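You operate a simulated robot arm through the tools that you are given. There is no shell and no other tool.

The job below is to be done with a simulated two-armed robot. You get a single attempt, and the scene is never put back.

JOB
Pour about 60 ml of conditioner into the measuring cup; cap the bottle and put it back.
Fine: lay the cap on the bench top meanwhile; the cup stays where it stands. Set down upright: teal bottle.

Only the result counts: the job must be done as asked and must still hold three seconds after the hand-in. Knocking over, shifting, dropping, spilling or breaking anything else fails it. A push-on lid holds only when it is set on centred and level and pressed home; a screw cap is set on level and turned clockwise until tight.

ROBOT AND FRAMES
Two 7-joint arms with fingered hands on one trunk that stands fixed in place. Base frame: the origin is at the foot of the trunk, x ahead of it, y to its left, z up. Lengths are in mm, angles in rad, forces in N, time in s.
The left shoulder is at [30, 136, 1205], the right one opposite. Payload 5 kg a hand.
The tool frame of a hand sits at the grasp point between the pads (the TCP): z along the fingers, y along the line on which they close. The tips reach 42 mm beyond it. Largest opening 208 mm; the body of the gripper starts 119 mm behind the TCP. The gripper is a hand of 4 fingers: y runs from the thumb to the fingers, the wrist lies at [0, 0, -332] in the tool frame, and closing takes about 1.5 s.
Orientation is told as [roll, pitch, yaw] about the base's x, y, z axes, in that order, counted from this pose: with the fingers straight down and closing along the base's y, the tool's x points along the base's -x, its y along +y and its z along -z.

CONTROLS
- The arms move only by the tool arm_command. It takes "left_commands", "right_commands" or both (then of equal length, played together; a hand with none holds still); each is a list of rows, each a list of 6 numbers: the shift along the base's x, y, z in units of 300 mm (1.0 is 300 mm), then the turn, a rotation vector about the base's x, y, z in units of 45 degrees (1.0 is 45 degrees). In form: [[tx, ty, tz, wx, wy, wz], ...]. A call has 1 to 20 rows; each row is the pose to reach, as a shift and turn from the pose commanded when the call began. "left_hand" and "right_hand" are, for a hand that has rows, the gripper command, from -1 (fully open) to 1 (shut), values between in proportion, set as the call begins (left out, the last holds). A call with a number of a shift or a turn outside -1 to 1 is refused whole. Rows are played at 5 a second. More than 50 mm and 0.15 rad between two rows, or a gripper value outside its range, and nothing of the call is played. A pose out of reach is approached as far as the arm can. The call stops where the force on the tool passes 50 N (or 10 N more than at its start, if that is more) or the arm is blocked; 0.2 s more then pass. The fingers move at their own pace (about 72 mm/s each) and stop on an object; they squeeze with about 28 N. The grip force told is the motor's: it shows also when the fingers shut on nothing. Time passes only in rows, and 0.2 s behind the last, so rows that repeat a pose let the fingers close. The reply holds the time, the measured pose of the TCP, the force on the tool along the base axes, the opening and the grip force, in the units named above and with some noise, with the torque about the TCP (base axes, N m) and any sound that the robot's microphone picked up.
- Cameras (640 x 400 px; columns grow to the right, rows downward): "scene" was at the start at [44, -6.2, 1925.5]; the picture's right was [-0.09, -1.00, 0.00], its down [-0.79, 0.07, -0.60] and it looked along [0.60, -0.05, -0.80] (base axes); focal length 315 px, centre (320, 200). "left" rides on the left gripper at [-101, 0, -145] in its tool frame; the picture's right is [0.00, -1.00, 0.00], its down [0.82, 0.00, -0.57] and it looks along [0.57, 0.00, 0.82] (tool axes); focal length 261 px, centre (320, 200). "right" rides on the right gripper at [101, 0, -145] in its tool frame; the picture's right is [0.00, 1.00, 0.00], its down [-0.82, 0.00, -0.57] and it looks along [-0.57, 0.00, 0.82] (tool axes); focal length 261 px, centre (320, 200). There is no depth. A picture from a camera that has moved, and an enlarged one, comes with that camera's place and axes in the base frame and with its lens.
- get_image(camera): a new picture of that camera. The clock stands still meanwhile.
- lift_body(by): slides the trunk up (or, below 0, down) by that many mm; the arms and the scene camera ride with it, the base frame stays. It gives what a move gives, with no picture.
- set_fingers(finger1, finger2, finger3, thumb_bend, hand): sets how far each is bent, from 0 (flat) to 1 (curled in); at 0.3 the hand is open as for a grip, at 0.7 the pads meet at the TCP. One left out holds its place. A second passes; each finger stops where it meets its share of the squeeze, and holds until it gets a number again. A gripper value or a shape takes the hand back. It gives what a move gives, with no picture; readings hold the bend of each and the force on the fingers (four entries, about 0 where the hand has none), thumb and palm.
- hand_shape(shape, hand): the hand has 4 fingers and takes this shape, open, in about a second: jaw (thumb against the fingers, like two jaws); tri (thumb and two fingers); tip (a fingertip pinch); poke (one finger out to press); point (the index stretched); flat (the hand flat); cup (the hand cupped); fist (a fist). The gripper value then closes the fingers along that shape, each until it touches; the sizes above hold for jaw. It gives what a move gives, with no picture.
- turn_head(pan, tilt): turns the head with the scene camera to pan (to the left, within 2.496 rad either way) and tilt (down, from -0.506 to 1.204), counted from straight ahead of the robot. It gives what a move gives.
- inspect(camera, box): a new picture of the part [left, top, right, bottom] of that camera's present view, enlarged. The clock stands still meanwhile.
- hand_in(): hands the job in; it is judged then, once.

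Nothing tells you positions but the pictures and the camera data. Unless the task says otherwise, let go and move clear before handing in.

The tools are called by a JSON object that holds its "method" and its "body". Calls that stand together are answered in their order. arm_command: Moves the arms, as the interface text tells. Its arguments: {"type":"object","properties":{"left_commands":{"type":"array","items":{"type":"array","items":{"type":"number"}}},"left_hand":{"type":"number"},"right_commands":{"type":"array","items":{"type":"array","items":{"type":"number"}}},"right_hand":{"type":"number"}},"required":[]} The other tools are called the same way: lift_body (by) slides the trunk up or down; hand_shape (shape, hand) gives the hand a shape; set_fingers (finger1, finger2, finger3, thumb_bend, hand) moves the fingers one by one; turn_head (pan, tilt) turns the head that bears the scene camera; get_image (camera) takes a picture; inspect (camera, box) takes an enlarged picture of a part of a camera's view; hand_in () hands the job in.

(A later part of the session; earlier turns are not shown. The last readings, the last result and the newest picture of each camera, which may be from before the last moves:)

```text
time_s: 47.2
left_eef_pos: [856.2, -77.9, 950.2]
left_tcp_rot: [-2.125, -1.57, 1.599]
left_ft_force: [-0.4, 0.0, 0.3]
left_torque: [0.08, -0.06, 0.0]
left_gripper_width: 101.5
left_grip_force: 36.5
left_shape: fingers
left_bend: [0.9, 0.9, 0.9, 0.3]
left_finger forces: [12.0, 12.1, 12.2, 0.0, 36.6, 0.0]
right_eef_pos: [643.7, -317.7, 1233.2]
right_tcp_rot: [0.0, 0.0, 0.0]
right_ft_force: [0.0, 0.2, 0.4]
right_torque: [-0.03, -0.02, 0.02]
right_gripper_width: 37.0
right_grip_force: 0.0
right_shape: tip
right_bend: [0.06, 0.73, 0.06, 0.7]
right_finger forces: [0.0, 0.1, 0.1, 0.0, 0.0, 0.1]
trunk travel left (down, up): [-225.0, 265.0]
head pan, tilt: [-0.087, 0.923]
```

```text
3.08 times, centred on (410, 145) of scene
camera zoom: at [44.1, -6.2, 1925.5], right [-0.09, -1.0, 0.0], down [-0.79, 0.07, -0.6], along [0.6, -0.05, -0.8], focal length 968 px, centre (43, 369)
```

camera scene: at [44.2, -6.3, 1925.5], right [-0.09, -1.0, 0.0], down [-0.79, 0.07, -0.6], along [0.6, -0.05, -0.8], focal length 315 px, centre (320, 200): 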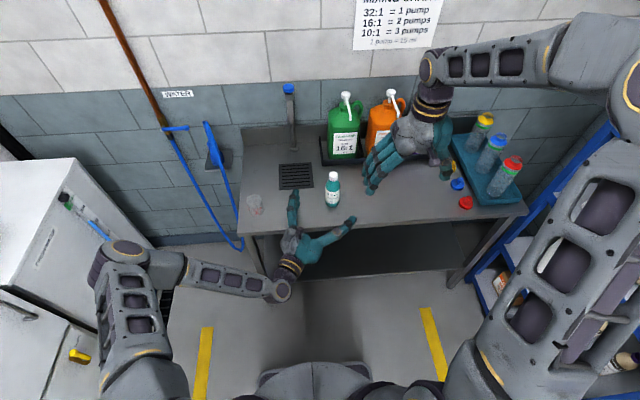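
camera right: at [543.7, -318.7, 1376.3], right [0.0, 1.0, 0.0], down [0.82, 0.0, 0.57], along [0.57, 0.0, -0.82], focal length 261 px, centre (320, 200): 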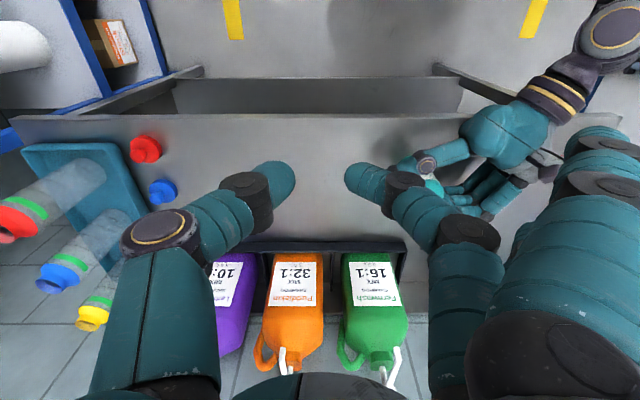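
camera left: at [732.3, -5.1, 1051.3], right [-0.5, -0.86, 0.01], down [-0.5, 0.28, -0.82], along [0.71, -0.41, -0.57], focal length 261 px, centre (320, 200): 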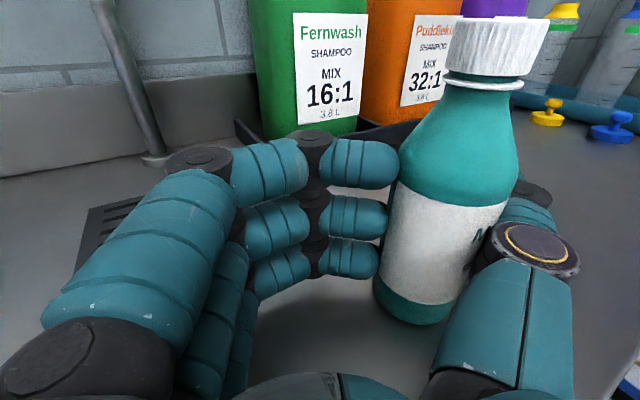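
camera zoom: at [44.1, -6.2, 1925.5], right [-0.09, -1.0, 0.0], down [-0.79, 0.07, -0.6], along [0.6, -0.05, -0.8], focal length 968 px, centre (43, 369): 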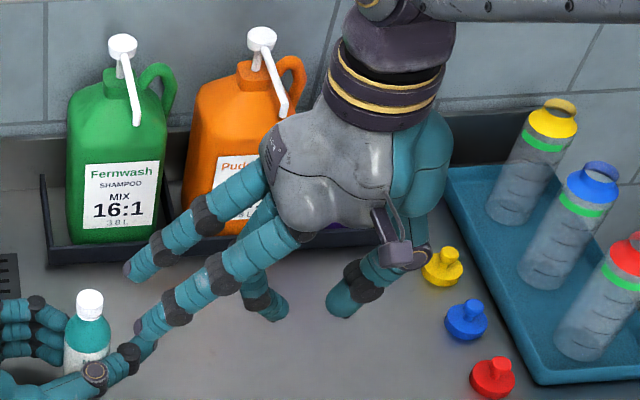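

"Tip" is finger 2 against the thumb with the other fingers splayed out. I'd rather keep fingers 1 and 3 curled out of the way and pinch the cap with finger 2 and the thumb, so I'll set that shape and move the right hand above the cap, staying high.

{"method": "set_fingers", "body": {"hand": "right", "finger1": 1.0, "finger2": 0.55, "finger3": 1.0, "thumb_bend": 0.55}}

{"method": "arm_command", "body": {"right_commands": [[0.066, 0.08, 0, 0, 0, 0], [0.132, 0.16, 0, 0, 0, 0], [0.198, 0.24, 0, 0, 0, 0], [0.265, 0.32, 0, 0, 0, 0], [0.331, 0.4, 0, 0, 0, 0], [0.397, 0.48, 0, 0, 0, 0], [0.463, 0.56, 0, 0, 0, 0], [0.53, 0.637, 0, 0, 0, 0], [0.53, 0.637, 0, 0, 0, 0]]}}

{"method": "get_image", "body": {"camera": "right"}}

{"method": "get_image", "body": {"camera": "scene"}}

{"method": "get_image", "body": {"camera": "left"}}

```text
time_s: 48.2
left_eef_pos: [857.1, -79.5, 950.8]
left_tcp_rot: [-2.103, -1.569, 1.576]
left_ft_force: [0.3, 0.1, -1.0]
left_torque: [0.04, -0.07, -0.01]
left_gripper_width: 101.8
left_grip_force: 36.5
left_shape: fingers
left_bend: [0.9, 0.9, 0.9, 0.3]
left_finger forces: [12.1, 12.2, 12.3, 0.1, 36.5, 0.1]
right_eef_pos: [644.4, -319.1, 1231.2]
right_tcp_rot: [0.0, 0.0, -0.001]
right_ft_force: [0.6, 0.3, 0.5]
right_torque: [-0.02, 0.01, -0.02]
right_gripper_width: 80.1
right_grip_force: 0.1
right_shape: fingers
right_bend: [1.0, 0.55, 1.0, 0.55]
right_finger forces: [0.0, 0.0, 0.1, 0.1, 0.0, 0.0]
trunk travel left (down, up): [-225.0, 265.0]
head pan, tilt: [-0.087, 0.923]
```

```text
time_s: 50.2
left_eef_pos: [857.1, -78.8, 950.1]
left_tcp_rot: [2.719, -1.569, 3.038]
left_ft_force: [-0.6, -0.7, 0.5]
left_torque: [0.1, -0.08, 0.05]
left_gripper_width: 101.8
left_grip_force: 36.1
left_shape: fingers
left_bend: [0.9, 0.9, 0.9, 0.3]
left_finger forces: [11.8, 12.3, 12.3, 0.0, 36.5, 0.0]
right_eef_pos: [802.8, -128.6, 1232.5]
right_tcp_rot: [-0.001, 0.001, 0.0]
right_ft_force: [-0.7, -0.7, 0.2]
right_torque: [0.03, -0.05, -0.03]
right_gripper_width: 80.1
right_grip_force: 0.2
right_shape: fingers
right_bend: [1.0, 0.55, 1.0, 0.55]
right_finger forces: [0.0, 0.0, 0.1, 0.0, 0.0, 0.0]
trunk travel left (down, up): [-225.0, 265.0]
head pan, tilt: [-0.087, 0.923]
```

```text
taken
camera right: at [701.9, -128.3, 1377.0], right [0.0, 1.0, 0.0], down [0.82, 0.0, 0.57], along [0.57, 0.0, -0.82], focal length 261 px, centre (320, 200)
```

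right: 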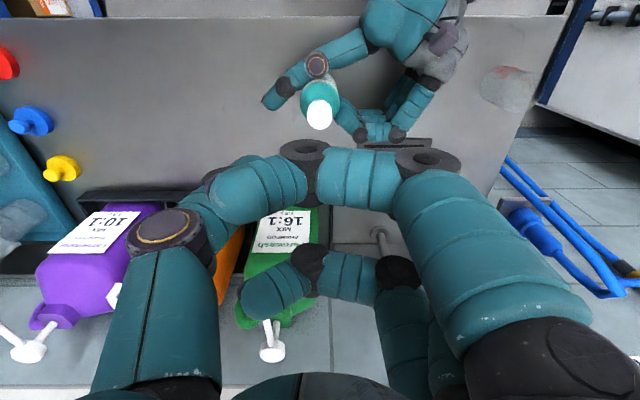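

```text
taken
camera scene: at [43.2, -7.2, 1925.6], right [-0.09, -1.0, 0.0], down [-0.79, 0.07, -0.6], along [0.6, -0.05, -0.8], focal length 315 px, centre (320, 200)
```

scene: 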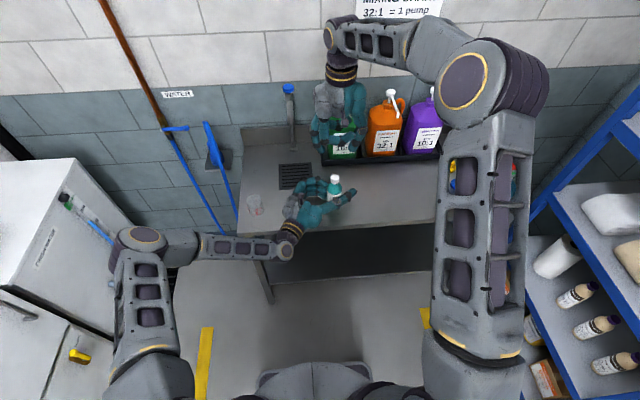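

```text
taken
camera left: at [731.7, -5.7, 1051.5], right [-0.5, -0.86, 0.0], down [-0.5, 0.28, -0.82], along [0.71, -0.41, -0.57], focal length 261 px, centre (320, 200)
```

left: 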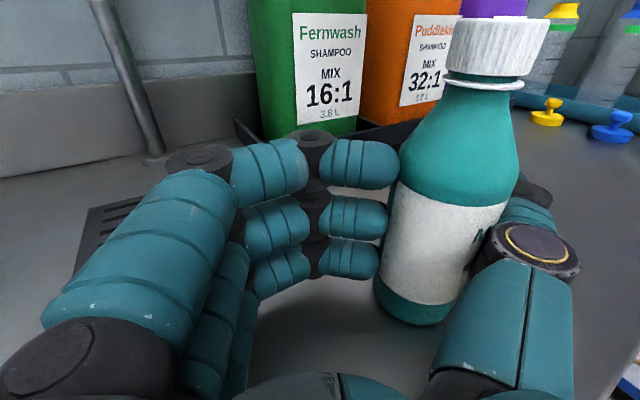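

The cap top projects to (803, -129), agreeing with my scene estimate. I'll check the bottle's tilt with a zoom before lowering.

{"method": "inspect", "body": {"camera": "right", "box": [260, 50, 400, 150]}}

{"method": "inspect", "body": {"camera": "scene", "box": [310, 165, 360, 205]}}

{"method": "inspect", "body": {"camera": "left", "box": [360, 0, 580, 340]}}

```text
4.00 times, centred on (330, 100) of right
camera zoom: at [701.9, -128.3, 1377.0], right [0.0, 1.0, 0.0], down [0.82, 0.0, 0.57], along [0.57, 0.0, -0.82], focal length 1043 px, centre (280, 600)
```

zoom: 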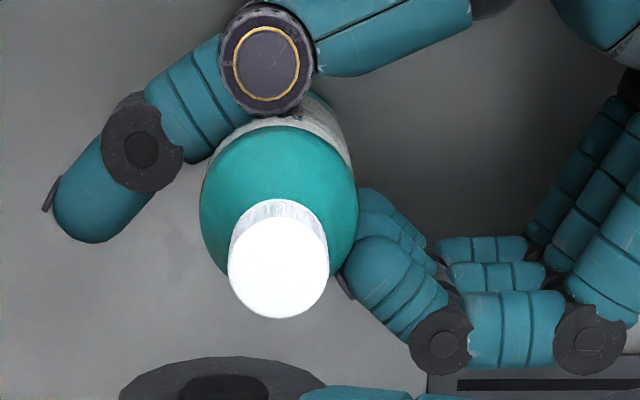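

```text
10.00 times, centred on (335, 185) of scene
camera zoom: at [43.2, -7.2, 1925.6], right [-0.09, -1.0, 0.0], down [-0.79, 0.07, -0.6], along [0.6, -0.05, -0.8], focal length 3147 px, centre (170, 350)
```

zoom: 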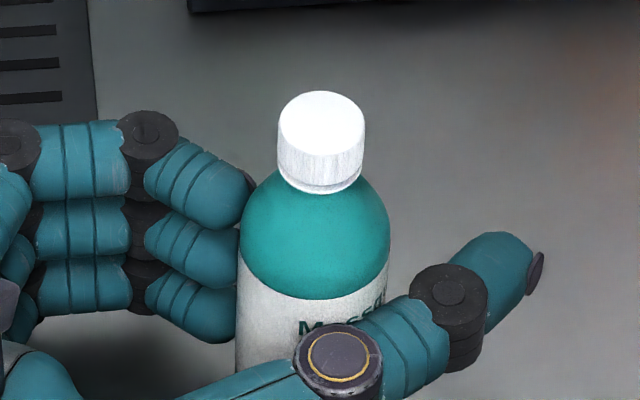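

```text
1.18 times, centred on (470, 170) of left
camera zoom: at [731.7, -5.7, 1051.5], right [-0.5, -0.86, 0.0], down [-0.5, 0.28, -0.82], along [0.71, -0.41, -0.57], focal length 307 px, centre (144, 235)
```

zoom: 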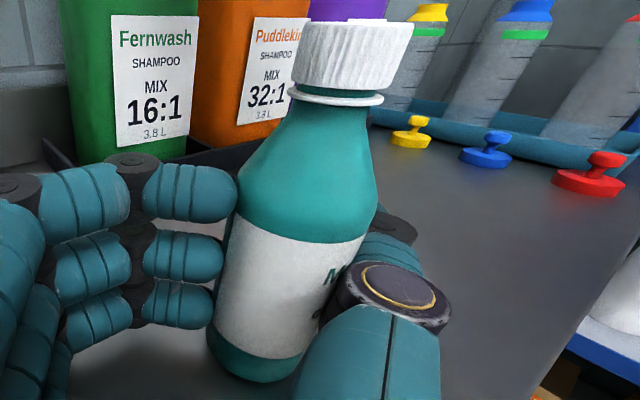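

The bottle is upright within about a degree, with the cap axis at (804, -128.6). I'll pre-rotate the right hand 45° clockwise so I have range for the counterclockwise unscrewing, then lower it partway.

{"method": "arm_command", "body": {"right_commands": [[0, 0, -0.04, 0, 0, -0.167], [0, 0, -0.08, 0, 0, -0.333], [0.005, 0, -0.12, 0, 0, -0.5], [0.005, 0, -0.16, 0, 0, -0.667], [0.005, 0, -0.2, 0, 0, -0.833], [0.005, 0, -0.25, 0, 0, -1.0], [0.005, 0, -0.3, 0, 0, -1.0], [0.005, 0, -0.35, 0, 0, -1.0], [0.005, 0, -0.35, 0, 0, -1.0]]}}

{"method": "inspect", "body": {"camera": "scene", "box": [290, 120, 390, 200]}}

{"method": "get_image", "body": {"camera": "left"}}

{"method": "get_image", "body": {"camera": "right"}}

```text
time_s: 52.2
left_eef_pos: [858.1, -78.2, 950.2]
left_tcp_rot: [-2.086, -1.571, 1.562]
left_ft_force: [-0.5, 0.4, 0.2]
left_torque: [0.03, 0.0, -0.03]
left_gripper_width: 101.7
left_grip_force: 36.8
left_shape: fingers
left_bend: [0.9, 0.9, 0.9, 0.3]
left_finger forces: [12.0, 12.3, 12.1, 0.0, 36.6, 0.1]
right_eef_pos: [805.0, -128.9, 1126.0]
right_tcp_rot: [-0.001, -0.001, -0.785]
right_ft_force: [-0.5, 0.7, 0.1]
right_torque: [-0.03, -0.01, -0.01]
right_gripper_width: 80.4
right_grip_force: 0.1
right_shape: fingers
right_bend: [1.0, 0.55, 1.0, 0.55]
right_finger forces: [0.0, 0.0, 0.0, 0.1, 0.1, 0.1]
trunk travel left (down, up): [-225.0, 265.0]
head pan, tilt: [-0.087, 0.923]
```

```text
5.00 times, centred on (340, 160) of scene
camera zoom: at [43.9, -6.2, 1925.5], right [-0.09, -1.0, 0.0], down [-0.79, 0.07, -0.6], along [0.6, -0.05, -0.8], focal length 1574 px, centre (220, 400)
```

zoom: 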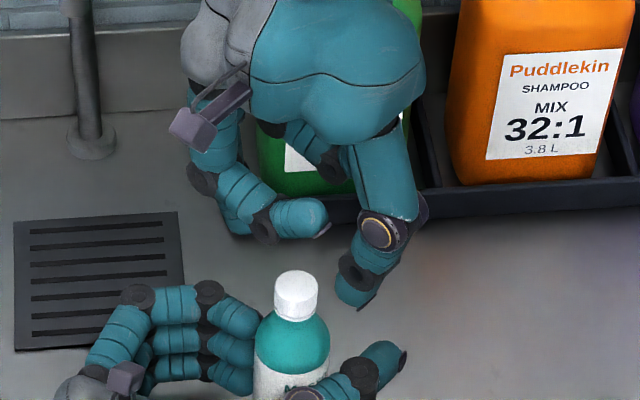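

```text
taken
camera left: at [732.1, -5.1, 1051.3], right [-0.5, -0.86, 0.01], down [-0.5, 0.28, -0.82], along [0.71, -0.41, -0.57], focal length 261 px, centre (320, 200)
```

left: 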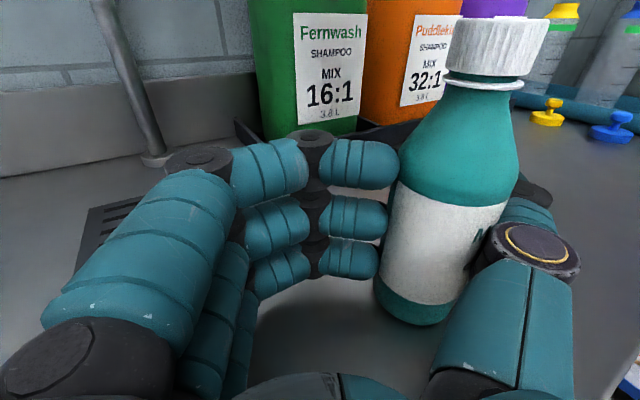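

```text
taken
camera right: at [733.9, -56.3, 1270.8], right [0.71, 0.7, 0.0], down [0.58, -0.58, 0.57], along [0.4, -0.41, -0.82], focal length 261 px, centre (320, 200)
```

right: 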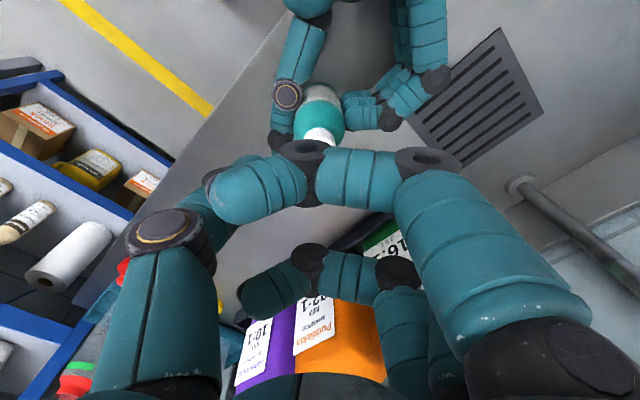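

The hand is at (805, -129, 1126) with the tips about 45 mm below it. I'll lower to 1086 so the tips come beside the cap, then check from the side.

{"method": "arm_command", "body": {"right_commands": [[0, 0, -0.045, 0, 0, 0], [0, 0, -0.09, 0, 0, 0], [0, 0, -0.133, 0, 0, 0], [0, 0, -0.133, 0, 0, 0]]}}

{"method": "inspect", "body": {"camera": "scene", "box": [300, 140, 370, 200]}}

{"method": "inspect", "body": {"camera": "left", "box": [380, 0, 620, 150]}}

{"method": "get_image", "body": {"camera": "right"}}

```text
time_s: 53.2
left_eef_pos: [856.9, -79.0, 950.4]
left_tcp_rot: [-2.06, -1.571, 1.534]
left_ft_force: [-0.9, 0.2, -0.4]
left_torque: [0.02, 0.05, -0.05]
left_gripper_width: 101.7
left_grip_force: 35.9
left_shape: fingers
left_bend: [0.9, 0.9, 0.9, 0.3]
left_finger forces: [12.0, 12.2, 11.9, 0.0, 36.6, 0.1]
right_eef_pos: [805.4, -126.9, 1087.8]
right_tcp_rot: [0.002, 0.0, -0.787]
right_ft_force: [-0.4, -0.1, -0.2]
right_torque: [-0.01, 0.0, -0.01]
right_gripper_width: 80.2
right_grip_force: 0.1
right_shape: fingers
right_bend: [1.0, 0.55, 1.0, 0.55]
right_finger forces: [0.1, 0.1, 0.1, 0.0, 0.0, 0.1]
trunk travel left (down, up): [-225.0, 265.0]
head pan, tilt: [-0.087, 0.923]
```

```text
6.67 times, centred on (335, 170) of scene
camera zoom: at [44.0, -6.1, 1925.5], right [-0.09, -1.0, 0.0], down [-0.79, 0.07, -0.6], along [0.6, -0.05, -0.8], focal length 2098 px, centre (220, 400)
```

zoom: 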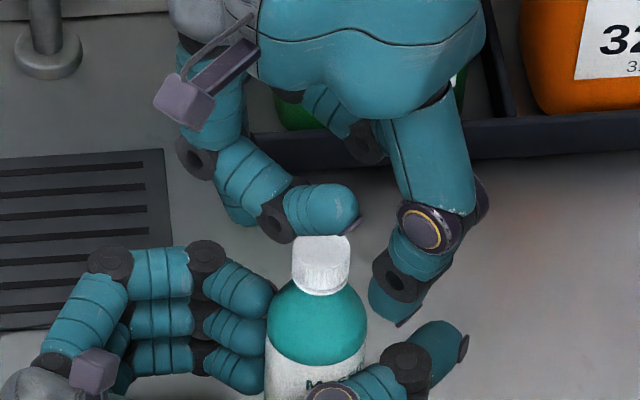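

```text
2.67 times, centred on (500, 75) of left
camera zoom: at [732.2, -5.1, 1051.3], right [-0.5, -0.86, 0.01], down [-0.5, 0.28, -0.82], along [0.71, -0.41, -0.57], focal length 695 px, centre (-160, 533)
```

zoom: 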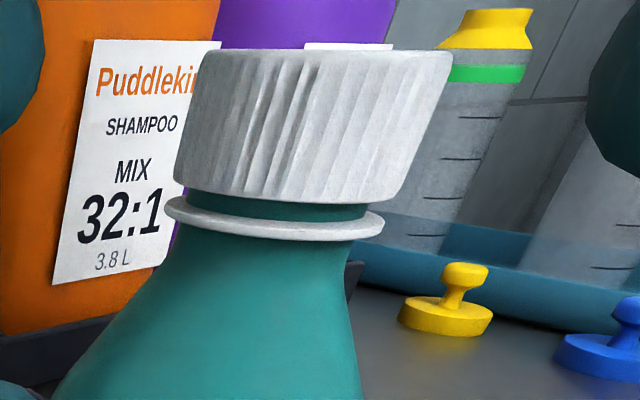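

```text
taken
camera right: at [734.4, -55.8, 1231.9], right [0.71, 0.7, 0.0], down [0.58, -0.58, 0.57], along [0.4, -0.41, -0.82], focal length 261 px, centre (320, 200)
```

right: 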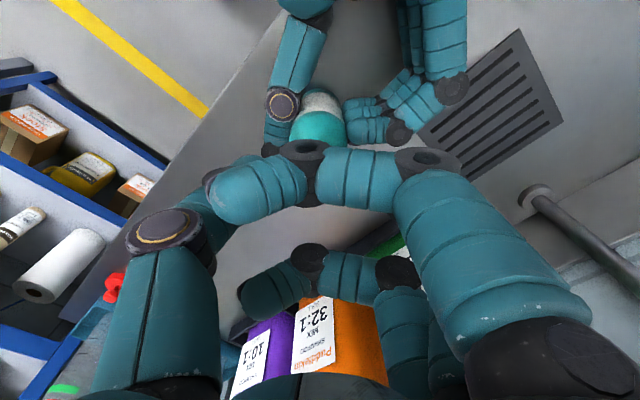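

The thumb and finger 2 straddle the cap symmetrically, with tips near the cap's upper half. I'll lower another 7 mm and pinch.

{"method": "arm_command", "body": {"right_commands": [[-0.003, -0.004, -0.013, 0, 0, 0], [-0.003, -0.004, -0.025, 0, 0, 0], [-0.003, -0.004, -0.025, 0, 0, 0]]}}

{"method": "set_fingers", "body": {"hand": "right", "finger2": 0.85, "thumb_bend": 0.85}}

{"method": "inspect", "body": {"camera": "scene", "box": [300, 140, 370, 200]}}

{"method": "inspect", "body": {"camera": "left", "box": [380, 0, 620, 150]}}

```text
time_s: 54.0
left_eef_pos: [857.5, -79.0, 950.7]
left_tcp_rot: [-2.124, -1.57, 1.597]
left_ft_force: [-0.4, -0.2, -0.7]
left_torque: [0.03, -0.03, -0.01]
left_gripper_width: 101.9
left_grip_force: 36.4
left_shape: fingers
left_bend: [0.9, 0.9, 0.9, 0.3]
left_finger forces: [12.0, 12.2, 12.0, 0.0, 36.6, 0.0]
right_eef_pos: [804.5, -129.0, 1078.9]
right_tcp_rot: [0.001, 0.0, -0.785]
right_ft_force: [-0.7, -0.6, 0.2]
right_torque: [-0.01, 0.01, 0.02]
right_gripper_width: 80.3
right_grip_force: 0.2
right_shape: fingers
right_bend: [1.0, 0.55, 1.0, 0.55]
right_finger forces: [0.0, 0.0, 0.1, 0.0, 0.1, 0.1]
trunk travel left (down, up): [-225.0, 265.0]
head pan, tilt: [-0.087, 0.923]
```

```text
time_s: 55.0
left_eef_pos: [858.5, -78.8, 950.3]
left_tcp_rot: [-2.623, -1.57, 2.097]
left_ft_force: [7.2, 9.1, 8.8]
left_torque: [-1.62, 1.41, -0.17]
left_gripper_width: 102.6
left_grip_force: 34.9
left_shape: fingers
left_bend: [0.91, 0.9, 0.91, 0.3]
left_finger forces: [17.7, 13.9, 9.0, 0.0, 29.0, 0.1]
right_eef_pos: [802.9, -129.1, 1079.0]
right_tcp_rot: [-0.001, -0.001, -0.786]
right_ft_force: [-7.4, -9.7, -10.5]
right_torque: [-0.06, -0.03, -0.01]
right_gripper_width: 70.9
right_grip_force: 18.2
right_shape: fingers
right_bend: [1.0, 0.61, 1.0, 0.66]
right_finger forces: [0.0, 12.8, 0.1, 0.1, 24.1, 0.1]
trunk travel left (down, up): [-225.0, 265.0]
head pan, tilt: [-0.087, 0.923]
```

```text
6.67 times, centred on (335, 170) of scene
camera zoom: at [44.2, -6.1, 1925.5], right [-0.09, -1.0, 0.0], down [-0.79, 0.07, -0.6], along [0.6, -0.05, -0.8], focal length 2098 px, centre (220, 400)
```

zoom: 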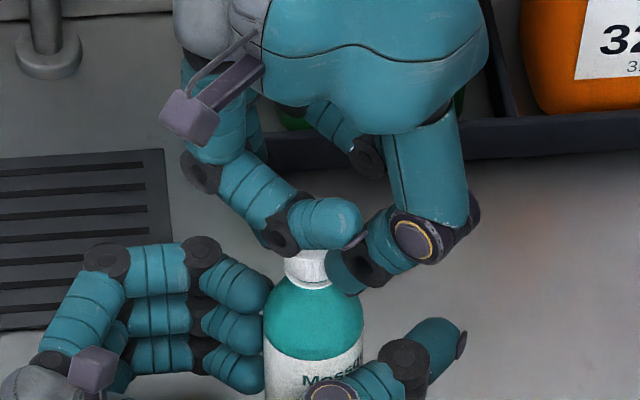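

```text
2.67 times, centred on (500, 75) of left
camera zoom: at [732.9, -4.4, 1052.0], right [-0.5, -0.87, 0.01], down [-0.5, 0.28, -0.82], along [0.71, -0.41, -0.57], focal length 695 px, centre (-160, 533)
```

zoom: 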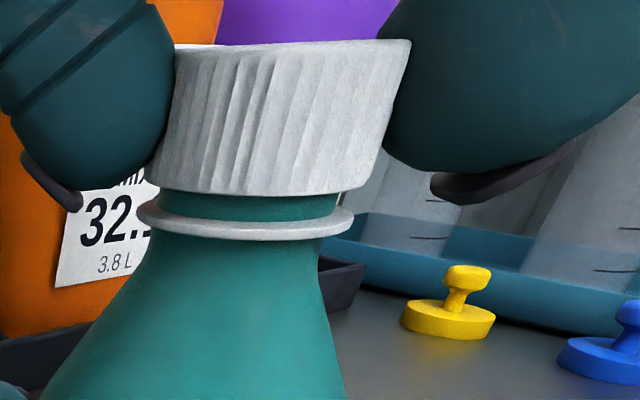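

The cap is pinched (finger 2 at 13 N, thumb at 24 N) with a lateral imbalance. I'll shift the right hand slightly toward the thumb side to balance, then begin a counterclockwise turn.

{"method": "arm_command", "body": {"right_commands": [[-0.004, -0.005, -0.003, 0, 0, 0], [-0.008, -0.009, -0.007, 0, 0, 0], [-0.008, -0.009, -0.007, 0, 0, 0]]}}

{"method": "inspect", "body": {"camera": "left", "box": [380, 0, 620, 150]}}

```text
time_s: 55.8
left_eef_pos: [856.5, -78.9, 950.8]
left_tcp_rot: [-2.725, -1.57, 2.2]
left_ft_force: [7.2, 5.7, 13.0]
left_torque: [-1.21, 1.21, -0.01]
left_gripper_width: 102.6
left_grip_force: 33.2
left_shape: fingers
left_bend: [0.91, 0.9, 0.91, 0.3]
left_finger forces: [14.2, 12.6, 10.9, 0.1, 28.9, 0.0]
right_eef_pos: [800.3, -131.5, 1078.5]
right_tcp_rot: [0.0, -0.001, -0.786]
right_ft_force: [-5.5, -5.0, -7.2]
right_torque: [0.08, -0.1, 0.02]
right_gripper_width: 70.5
right_grip_force: 18.3
right_shape: fingers
right_bend: [1.0, 0.61, 1.0, 0.66]
right_finger forces: [0.0, 14.5, 0.0, 0.1, 21.7, 0.0]
trunk travel left (down, up): [-225.0, 265.0]
head pan, tilt: [-0.087, 0.923]
```

```text
2.67 times, centred on (500, 75) of left
camera zoom: at [732.1, -5.2, 1052.0], right [-0.5, -0.86, 0.01], down [-0.5, 0.28, -0.82], along [0.71, -0.42, -0.57], focal length 695 px, centre (-160, 533)
```

zoom: 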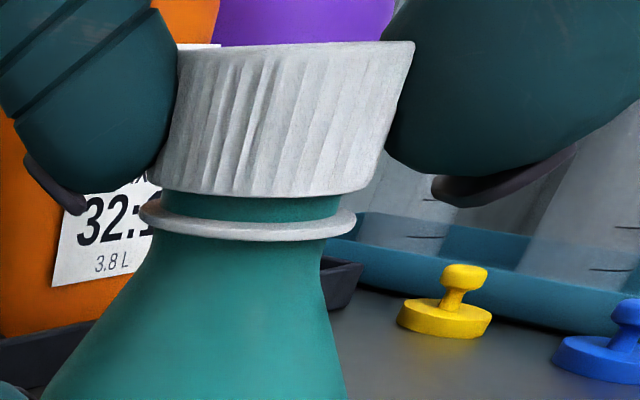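

{"method": "arm_command", "body": {"right_commands": [[-0.005, -0.005, -0.003, 0, 0, 0], [-0.01, -0.01, -0.006, 0, 0, 0], [-0.01, -0.01, -0.006, 0, 0, 0]]}}

{"method": "inspect", "body": {"camera": "left", "box": [380, 0, 620, 150]}}

```text
time_s: 56.6
left_eef_pos: [856.2, -78.8, 951.9]
left_tcp_rot: [-2.703, -1.571, 2.175]
left_ft_force: [3.3, 1.6, 12.9]
left_torque: [-0.73, 0.83, 0.1]
left_gripper_width: 102.3
left_grip_force: 32.2
left_shape: fingers
left_bend: [0.91, 0.9, 0.91, 0.3]
left_finger forces: [11.7, 10.2, 11.7, 0.0, 30.9, 0.0]
right_eef_pos: [799.1, -134.7, 1077.6]
right_tcp_rot: [0.001, 0.0, -0.785]
right_ft_force: [-0.3, -0.4, -0.6]
right_torque: [0.37, -0.37, 0.02]
right_gripper_width: 70.5
right_grip_force: 16.6
right_shape: fingers
right_bend: [1.0, 0.59, 1.0, 0.67]
right_finger forces: [0.0, 16.8, 0.0, 0.0, 17.2, 0.0]
trunk travel left (down, up): [-225.0, 265.0]
head pan, tilt: [-0.087, 0.923]
```

```text
2.67 times, centred on (500, 75) of left
camera zoom: at [731.6, -5.5, 1052.0], right [-0.5, -0.86, 0.01], down [-0.5, 0.28, -0.82], along [0.71, -0.42, -0.57], focal length 695 px, centre (-160, 533)
```

zoom: 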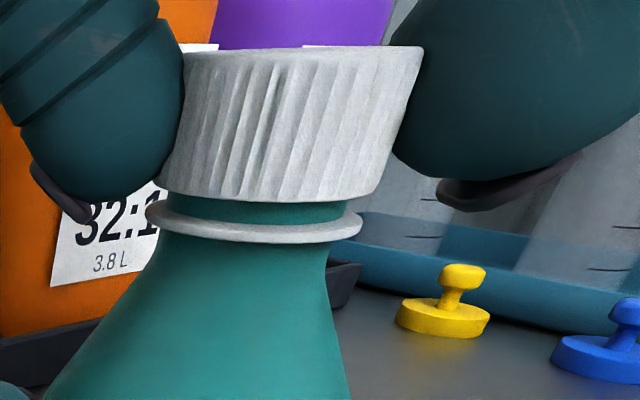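

Now the pinch is balanced at 17 N each with nearly no net force. I'll turn 45° counterclockwise about the cap axis, compensating for the offset between the grasp point and the cap.

{"method": "arm_command", "body": {"right_commands": [[0.0043, -0.0027, 0, 0, 0, 0.167], [0.009, -0.0049, 0, 0, 0, 0.333], [0.0139, -0.0064, 0, 0, 0, 0.5], [0.0189, -0.0073, 0.001, 0, 0, 0.667], [0.024, -0.0075, 0.001, 0, 0, 0.833], [0.0291, -0.007, 0.001, 0, 0, 1.0], [0.0291, -0.007, 0.001, 0, 0, 1.0]]}}

{"method": "inspect", "body": {"camera": "left", "box": [380, 0, 620, 150]}}

{"method": "inspect", "body": {"camera": "scene", "box": [300, 140, 370, 200]}}

```text
time_s: 58.2
left_eef_pos: [857.9, -78.0, 951.7]
left_tcp_rot: [-2.669, -1.57, 2.142]
left_ft_force: [5.7, -2.0, 12.8]
left_torque: [-0.89, 0.97, 0.33]
left_gripper_width: 102.3
left_grip_force: 32.0
left_shape: fingers
left_bend: [0.91, 0.9, 0.91, 0.3]
left_finger forces: [13.1, 10.0, 9.7, 0.0, 31.2, 0.0]
right_eef_pos: [807.4, -138.0, 1075.4]
right_tcp_rot: [-0.001, 0.0, 0.001]
right_ft_force: [-4.6, 0.4, 0.9]
right_torque: [0.52, 0.16, 0.02]
right_gripper_width: 70.2
right_grip_force: 17.0
right_shape: fingers
right_bend: [1.0, 0.59, 1.0, 0.68]
right_finger forces: [0.0, 17.6, 0.0, 0.0, 16.6, 0.0]
trunk travel left (down, up): [-225.0, 265.0]
head pan, tilt: [-0.087, 0.923]
```

```text
2.67 times, centred on (500, 75) of left
camera zoom: at [731.7, -5.1, 1052.0], right [-0.5, -0.86, 0.01], down [-0.5, 0.28, -0.82], along [0.71, -0.41, -0.57], focal length 695 px, centre (-160, 533)
```

zoom: 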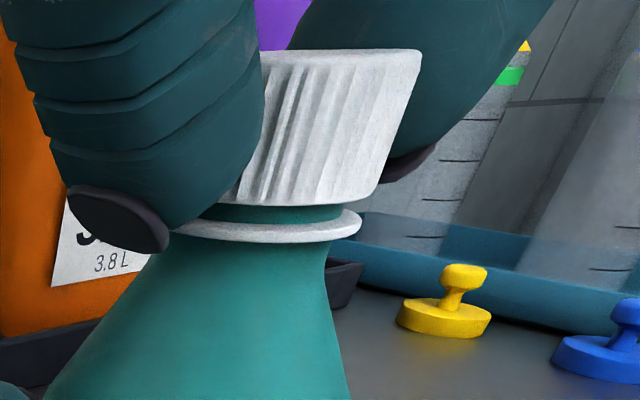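

```text
6.67 times, centred on (335, 170) of scene
camera zoom: at [42.9, -6.0, 1925.6], right [-0.09, -1.0, 0.0], down [-0.79, 0.07, -0.6], along [0.6, -0.05, -0.8], focal length 2098 px, centre (220, 400)
```

zoom: 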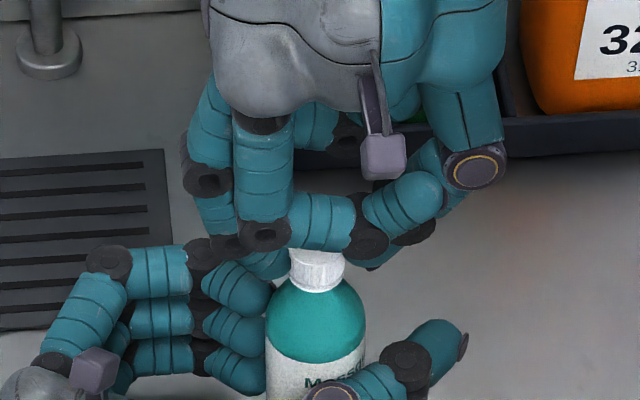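

The hand rotated 45° without notable torque. I'll continue another 45° counterclockwise about the cap axis.

{"method": "arm_command", "body": {"right_commands": [[0.0053, 0.001, 0, 0, 0, 0.167], [0.0103, 0.0028, 0.001, 0, 0, 0.333], [0.0152, 0.0051, 0.001, 0, 0, 0.5], [0.0196, 0.0081, 0.002, 0, 0, 0.667], [0.0237, 0.0116, 0.002, 0, 0, 0.833], [0.0272, 0.0157, 0.002, 0, 0, 1.0], [0.0272, 0.0157, 0.002, 0, 0, 1.0]]}}

{"method": "inspect", "body": {"camera": "left", "box": [380, 0, 620, 150]}}

{"method": "inspect", "body": {"camera": "scene", "box": [300, 140, 370, 200]}}

```text
time_s: 59.8
left_eef_pos: [857.1, -77.7, 950.9]
left_tcp_rot: [-2.794, -1.569, 2.27]
left_ft_force: [0.4, 3.5, 11.8]
left_torque: [-1.19, 0.98, -0.04]
left_gripper_width: 102.6
left_grip_force: 34.9
left_shape: fingers
left_bend: [0.91, 0.91, 0.91, 0.3]
left_finger forces: [17.4, 11.6, 8.6, 0.0, 32.9, 0.0]
right_eef_pos: [814.6, -132.9, 1077.1]
right_tcp_rot: [0.001, -0.001, 0.787]
right_ft_force: [-6.1, -4.3, 1.5]
right_torque: [0.19, 0.52, 0.02]
right_gripper_width: 69.9
right_grip_force: 17.1
right_shape: fingers
right_bend: [1.0, 0.59, 1.0, 0.68]
right_finger forces: [0.1, 17.5, 0.1, 0.0, 16.7, 0.0]
trunk travel left (down, up): [-225.0, 265.0]
head pan, tilt: [-0.087, 0.923]
```

```text
2.67 times, centred on (500, 75) of left
camera zoom: at [731.7, -4.7, 1052.0], right [-0.5, -0.87, 0.01], down [-0.5, 0.28, -0.82], along [0.71, -0.41, -0.57], focal length 695 px, centre (-160, 533)
```

zoom: 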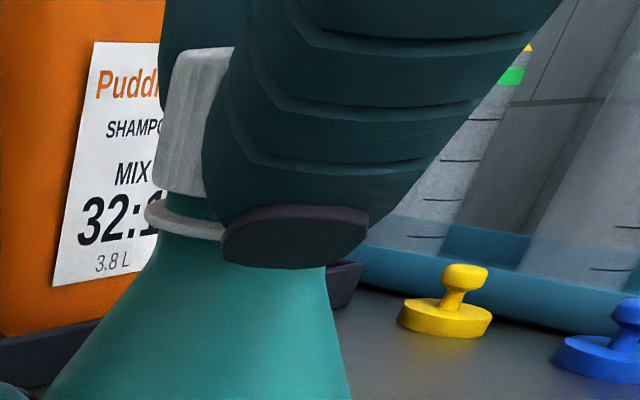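

```text
6.67 times, centred on (335, 170) of scene
camera zoom: at [42.6, -6.0, 1925.6], right [-0.09, -1.0, 0.0], down [-0.79, 0.07, -0.6], along [0.6, -0.05, -0.8], focal length 2098 px, centre (220, 400)
```

zoom: 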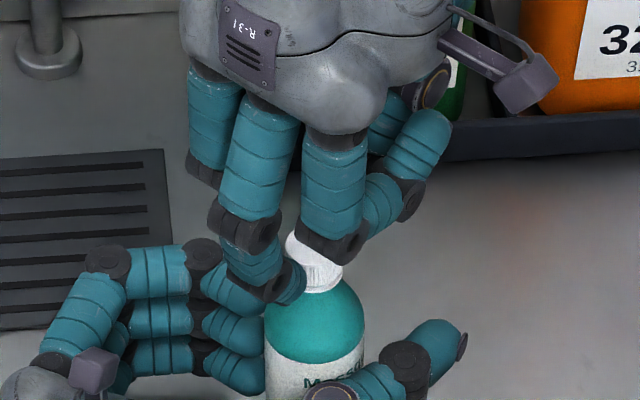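

The cap's rib pattern moved with the hand, so it is turning. I'll keep going to yaw +90° to see how far the wrist can go.

{"method": "arm_command", "body": {"right_commands": [[0.0031, 0.0043, 0.001, 0, 0, 0.167], [0.0056, 0.0089, 0.001, 0, 0, 0.333], [0.0075, 0.0138, 0.002, 0, 0, 0.5], [0.0087, 0.0189, 0.002, 0, 0, 0.667], [0.0092, 0.0242, 0.003, 0, 0, 0.833], [0.0091, 0.0294, 0.003, 0, 0, 1.0], [0.0091, 0.0294, 0.003, 0, 0, 1.0]]}}

{"method": "inspect", "body": {"camera": "left", "box": [380, 0, 620, 150]}}

{"method": "get_image", "body": {"camera": "scene"}}

```text
time_s: 61.4
left_eef_pos: [857.0, -78.8, 951.6]
left_tcp_rot: [-2.912, -1.569, 2.387]
left_ft_force: [-1.3, 6.4, 12.4]
left_torque: [-0.78, 0.64, -0.33]
left_gripper_width: 102.8
left_grip_force: 37.4
left_shape: fingers
left_bend: [0.91, 0.91, 0.91, 0.3]
left_finger forces: [15.9, 12.1, 11.4, 0.1, 35.0, 0.0]
right_eef_pos: [816.6, -123.6, 1078.1]
right_tcp_rot: [0.0, 0.001, 1.573]
right_ft_force: [-2.4, -5.8, 2.0]
right_torque: [-0.22, 0.61, 0.05]
right_gripper_width: 69.9
right_grip_force: 16.9
right_shape: fingers
right_bend: [1.0, 0.58, 1.0, 0.68]
right_finger forces: [0.0, 18.4, 0.1, 0.0, 15.3, 0.0]
trunk travel left (down, up): [-225.0, 265.0]
head pan, tilt: [-0.087, 0.923]
```

```text
2.67 times, centred on (500, 75) of left
camera zoom: at [731.4, -4.9, 1052.1], right [-0.5, -0.86, 0.01], down [-0.5, 0.28, -0.82], along [0.71, -0.41, -0.57], focal length 695 px, centre (-160, 533)
```

zoom: 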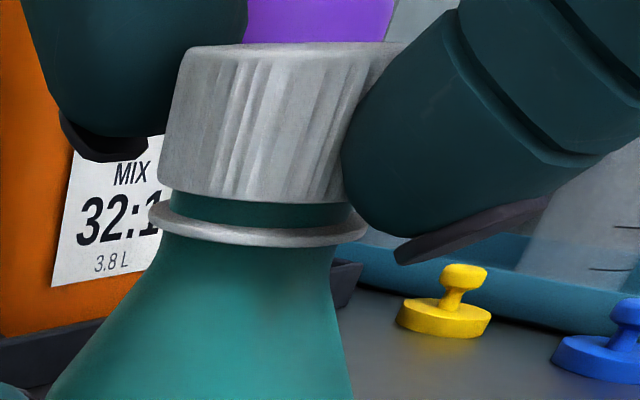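

```text
taken
camera scene: at [42.5, -5.8, 1925.6], right [-0.09, -1.0, 0.0], down [-0.79, 0.07, -0.6], along [0.6, -0.05, -0.8], focal length 315 px, centre (320, 200)
```

scene: 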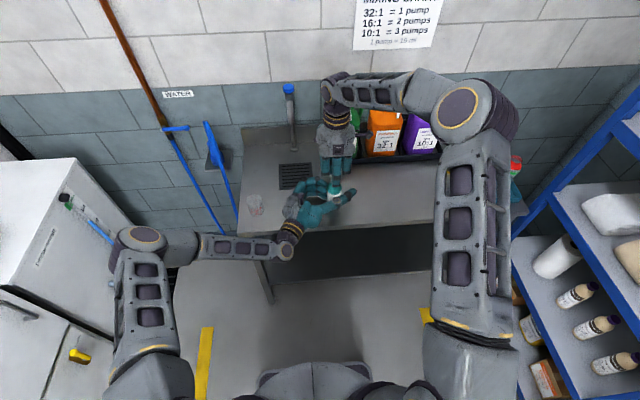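

The torque about the cap axis is essentially zero, so the cap is turning freely with the hand. I'll try another 45°, to yaw +135°.

{"method": "arm_command", "body": {"right_commands": [[-0.0009, 0.005, 0.001, 0, 0, 0.167], [-0.0023, 0.0098, 0.001, 0, 0, 0.333], [-0.0045, 0.0144, 0.002, 0, 0, 0.5], [-0.0071, 0.0186, 0.002, 0, 0, 0.667], [-0.0104, 0.0225, 0.003, 0, 0, 0.833], [-0.0141, 0.0259, 0.003, 0, 0, 1.0], [-0.0141, 0.0259, 0.003, 0, 0, 1.0]]}}

{"method": "inspect", "body": {"camera": "left", "box": [420, 0, 580, 100]}}

{"method": "get_image", "body": {"camera": "scene"}}

```text
time_s: 62.5
left_eef_pos: [854.5, -86.4, 948.1]
left_tcp_rot: [0.217, -1.567, -0.757]
left_ft_force: [-4.3, -4.5, 6.7]
left_torque: [-0.5, 0.18, 0.1]
left_gripper_width: 103.0
left_grip_force: 33.2
left_shape: fingers
left_bend: [0.92, 0.91, 0.9, 0.29]
left_finger forces: [10.0, 10.5, 10.5, 0.1, 35.8, 0.0]
right_eef_pos: [812.6, -136.7, 1063.4]
right_tcp_rot: [0.03, 0.021, 2.127]
right_ft_force: [4.4, -0.3, -1.4]
right_torque: [0.22, -0.11, 0.03]
right_gripper_width: 67.2
right_grip_force: 17.7
right_shape: fingers
right_bend: [1.0, 0.58, 1.0, 0.75]
right_finger forces: [0.1, 16.4, 0.0, 0.1, 19.7, 0.0]
right hand out of reach, approached as far as the arm can: row 5
trunk travel left (down, up): [-225.0, 265.0]
head pan, tilt: [-0.087, 0.923]
stopped in row 5 (right hand): the force on the tool passed its limit at 58 N (the readings are from after the stop); the commanded pose is now the measured one
```

```text
4.00 times, centred on (500, 50) of left
camera zoom: at [730.0, -12.4, 1050.0], right [-0.51, -0.86, 0.0], down [-0.5, 0.29, -0.82], along [0.7, -0.42, -0.57], focal length 1043 px, centre (-400, 800)
```

zoom: 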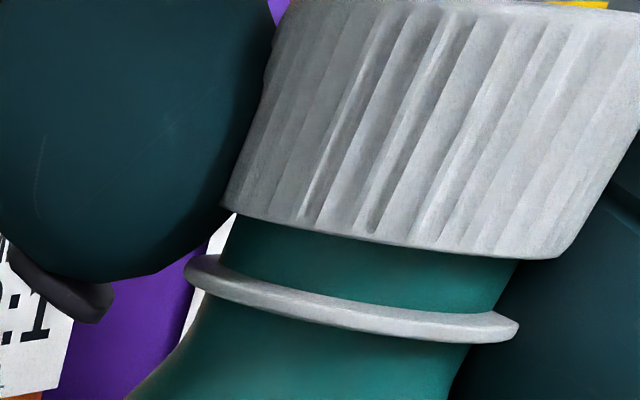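

```text
taken
camera scene: at [45.1, -8.6, 1925.3], right [-0.09, -1.0, 0.0], down [-0.79, 0.07, -0.6], along [0.6, -0.05, -0.8], focal length 315 px, centre (320, 200)
```

scene: 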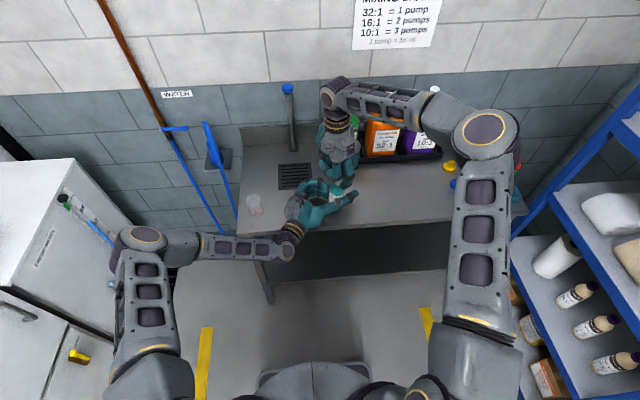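

The right wrist hit its range limit near 122° and shoved the bottle, so it is now tilted a few degrees in the left grip, though the cap has visibly risen on its thread. I'll release the cap gently and check.

{"method": "set_fingers", "body": {"hand": "right", "finger2": 0.5, "thumb_bend": 0.5}}

{"method": "inspect", "body": {"camera": "left", "box": [340, 0, 640, 200]}}

{"method": "inspect", "body": {"camera": "scene", "box": [290, 130, 390, 220]}}

```text
time_s: 63.5
left_eef_pos: [853.7, -83.0, 949.0]
left_tcp_rot: [0.277, -1.566, -0.814]
left_ft_force: [2.7, 3.6, 11.0]
left_torque: [-0.46, 0.57, -0.06]
left_gripper_width: 102.2
left_grip_force: 33.3
left_shape: fingers
left_bend: [0.92, 0.91, 0.9, 0.29]
left_finger forces: [9.9, 11.7, 14.6, 0.0, 30.4, 0.0]
right_eef_pos: [810.6, -132.2, 1063.7]
right_tcp_rot: [0.032, 0.02, 2.128]
right_ft_force: [-1.1, 1.2, -1.5]
right_torque: [0.01, -0.01, 0.02]
right_gripper_width: 84.3
right_grip_force: 0.2
right_shape: fingers
right_bend: [1.0, 0.5, 1.0, 0.5]
right_finger forces: [0.0, 0.1, 0.1, 0.0, 0.0, 0.0]
trunk travel left (down, up): [-225.0, 265.0]
head pan, tilt: [-0.087, 0.923]
```

```text
2.00 times, centred on (490, 100) of left
camera zoom: at [729.6, -8.8, 1050.1], right [-0.51, -0.86, 0.0], down [-0.5, 0.29, -0.82], along [0.7, -0.42, -0.57], focal length 521 px, centre (-20, 400)
```

zoom: 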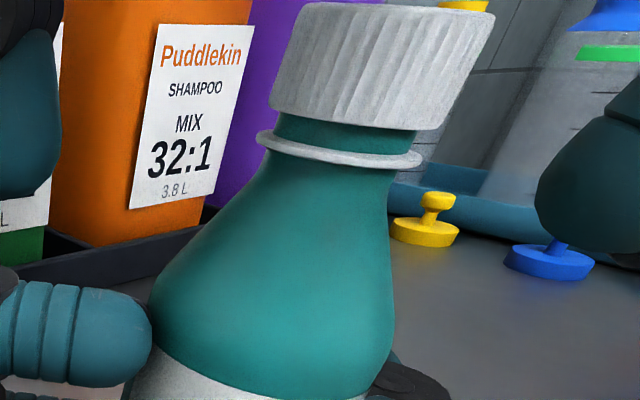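

```text
4.44 times, centred on (340, 175) of scene
camera zoom: at [43.4, -5.5, 1925.6], right [-0.09, -1.0, 0.0], down [-0.79, 0.07, -0.6], along [0.6, -0.05, -0.8], focal length 1399 px, centre (231, 311)
```

zoom: 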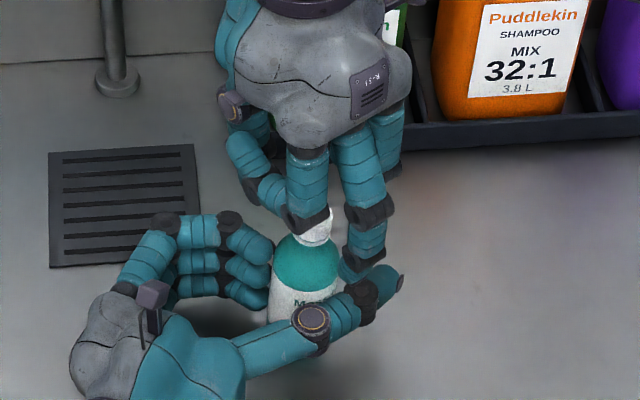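

The cap is released. I'll lift the right hand clear, square it up, and rotate it back clockwise for a second grip.

{"method": "arm_command", "body": {"right_commands": [[0, 0, 0.05, 0, 0, 0], [0, 0, 0.1, 0, 0, 0], [0, 0, 0.17, 0.022, -0.01, 0], [0, 0, 0.25, 0.043, -0.021, 0], [0, 0, 0.25, 0.043, -0.021, 0]]}}

{"method": "arm_command", "body": {"right_commands": [[0, 0, 0, 0, 0, -0.167], [0, 0, 0, 0, 0, -0.333], [0, 0, 0, 0, 0, -0.5], [0, 0, 0, 0, 0, -0.667], [0, 0, 0, 0, 0, -0.833], [0, 0, 0, 0, 0, -1.0]]}}

{"method": "arm_command", "body": {"right_commands": [[0, 0, 0, 0, 0, -0.167], [0, 0, 0, 0, 0, -0.333], [0, 0, 0, 0, 0, -0.5], [0, 0, 0, 0, 0, -0.667], [0, 0, 0, 0, 0, -0.833], [0, 0, 0, 0, 0, -1.0]]}}

{"method": "arm_command", "body": {"right_commands": [[0, 0, 0, 0, 0, -0.167], [0, 0, 0, 0, 0, -0.333], [0, 0, 0, 0, 0, -0.5], [0, 0, 0, 0, 0, -0.667], [0, 0, 0, 0, 0, -0.833], [0, 0, 0, 0, 0, -1.0]]}}

{"method": "get_image", "body": {"camera": "left"}}

{"method": "inspect", "body": {"camera": "scene", "box": [290, 130, 390, 220]}}

```text
time_s: 64.7
left_eef_pos: [853.2, -83.6, 949.4]
left_tcp_rot: [0.191, -1.568, -0.726]
left_ft_force: [0.7, 1.7, 12.6]
left_torque: [-0.68, 0.78, -0.04]
left_gripper_width: 102.3
left_grip_force: 32.3
left_shape: fingers
left_bend: [0.91, 0.91, 0.9, 0.29]
left_finger forces: [10.0, 11.6, 12.9, 0.1, 30.1, 0.1]
right_eef_pos: [811.9, -134.8, 1138.8]
right_tcp_rot: [-0.003, 0.001, 2.129]
right_ft_force: [-0.1, 1.0, 0.1]
right_torque: [0.03, 0.01, 0.01]
right_gripper_width: 84.5
right_grip_force: 0.1
right_shape: fingers
right_bend: [1.0, 0.5, 1.0, 0.5]
right_finger forces: [0.0, 0.0, 0.1, 0.1, 0.1, 0.1]
trunk travel left (down, up): [-225.0, 265.0]
head pan, tilt: [-0.087, 0.923]
```

```text
time_s: 66.1
left_eef_pos: [854.3, -84.1, 948.3]
left_tcp_rot: [0.236, -1.566, -0.772]
left_ft_force: [0.3, 0.8, 14.1]
left_torque: [-0.81, 0.83, 0.05]
left_gripper_width: 102.1
left_grip_force: 31.5
left_shape: fingers
left_bend: [0.91, 0.91, 0.9, 0.29]
left_finger forces: [10.4, 11.3, 11.9, 0.0, 30.3, 0.1]
right_eef_pos: [811.6, -134.2, 1138.2]
right_tcp_rot: [-0.003, 0.002, 1.343]
right_ft_force: [0.6, -0.6, 0.8]
right_torque: [0.0, -0.03, -0.03]
right_gripper_width: 84.4
right_grip_force: 0.2
right_shape: fingers
right_bend: [1.0, 0.5, 1.0, 0.5]
right_finger forces: [0.0, 0.0, 0.0, 0.0, 0.1, 0.0]
trunk travel left (down, up): [-225.0, 265.0]
head pan, tilt: [-0.087, 0.923]
```

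```text
time_s: 67.5
left_eef_pos: [853.5, -82.7, 950.1]
left_tcp_rot: [0.251, -1.567, -0.786]
left_ft_force: [0.0, -0.2, 12.6]
left_torque: [-0.84, 0.83, 0.08]
left_gripper_width: 102.2
left_grip_force: 31.6
left_shape: fingers
left_bend: [0.92, 0.91, 0.9, 0.29]
left_finger forces: [10.5, 11.1, 11.3, 0.0, 30.3, 0.0]
right_eef_pos: [811.2, -134.4, 1139.8]
right_tcp_rot: [-0.002, 0.0, 0.555]
right_ft_force: [1.1, 1.3, 0.0]
right_torque: [0.0, 0.01, 0.02]
right_gripper_width: 84.4
right_grip_force: 0.0
right_shape: fingers
right_bend: [1.0, 0.5, 1.0, 0.5]
right_finger forces: [0.0, 0.0, 0.0, 0.0, 0.0, 0.1]
trunk travel left (down, up): [-225.0, 265.0]
head pan, tilt: [-0.087, 0.923]
```

```text
time_s: 68.9
left_eef_pos: [853.2, -83.7, 948.1]
left_tcp_rot: [0.28, -1.568, -0.815]
left_ft_force: [0.6, 0.6, 13.4]
left_torque: [-0.83, 0.9, 0.03]
left_gripper_width: 102.2
left_grip_force: 31.6
left_shape: fingers
left_bend: [0.91, 0.91, 0.9, 0.29]
left_finger forces: [10.3, 11.2, 11.5, 0.1, 30.3, 0.1]
right_eef_pos: [810.7, -133.9, 1138.2]
right_tcp_rot: [0.0, 0.0, -0.231]
right_ft_force: [0.0, 0.2, -0.1]
right_torque: [-0.02, -0.01, -0.02]
right_gripper_width: 84.7
right_grip_force: 0.1
right_shape: fingers
right_bend: [1.0, 0.5, 1.0, 0.5]
right_finger forces: [0.0, 0.0, 0.1, 0.0, 0.1, 0.0]
trunk travel left (down, up): [-225.0, 265.0]
head pan, tilt: [-0.087, 0.923]
```

```text
taken
camera left: at [729.2, -9.3, 1050.0], right [-0.51, -0.86, 0.0], down [-0.5, 0.29, -0.82], along [0.7, -0.42, -0.57], focal length 261 px, centre (320, 200)
```

left: 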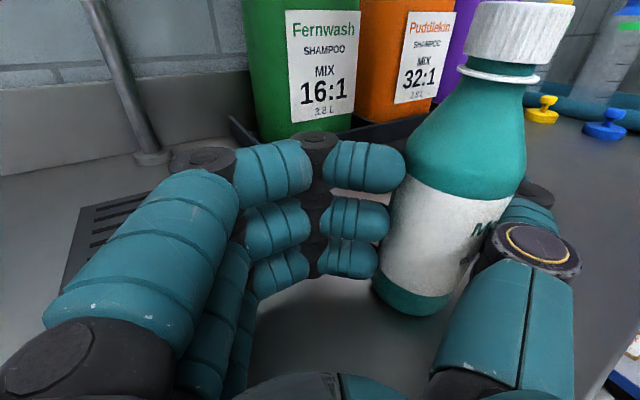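

```text
4.44 times, centred on (340, 175) of scene
camera zoom: at [43.0, -6.0, 1925.6], right [-0.09, -1.0, 0.0], down [-0.79, 0.07, -0.6], along [0.6, -0.05, -0.8], focal length 1399 px, centre (231, 311)
```

zoom: 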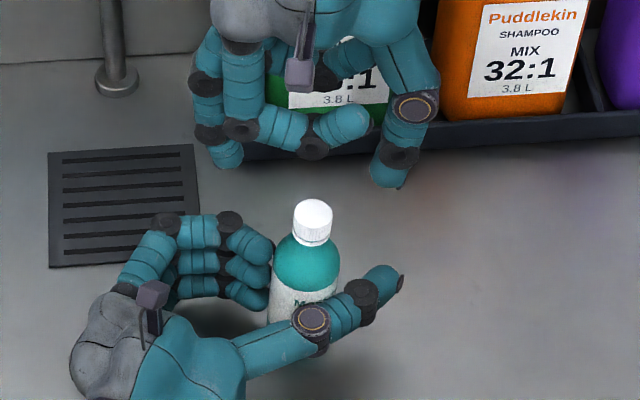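

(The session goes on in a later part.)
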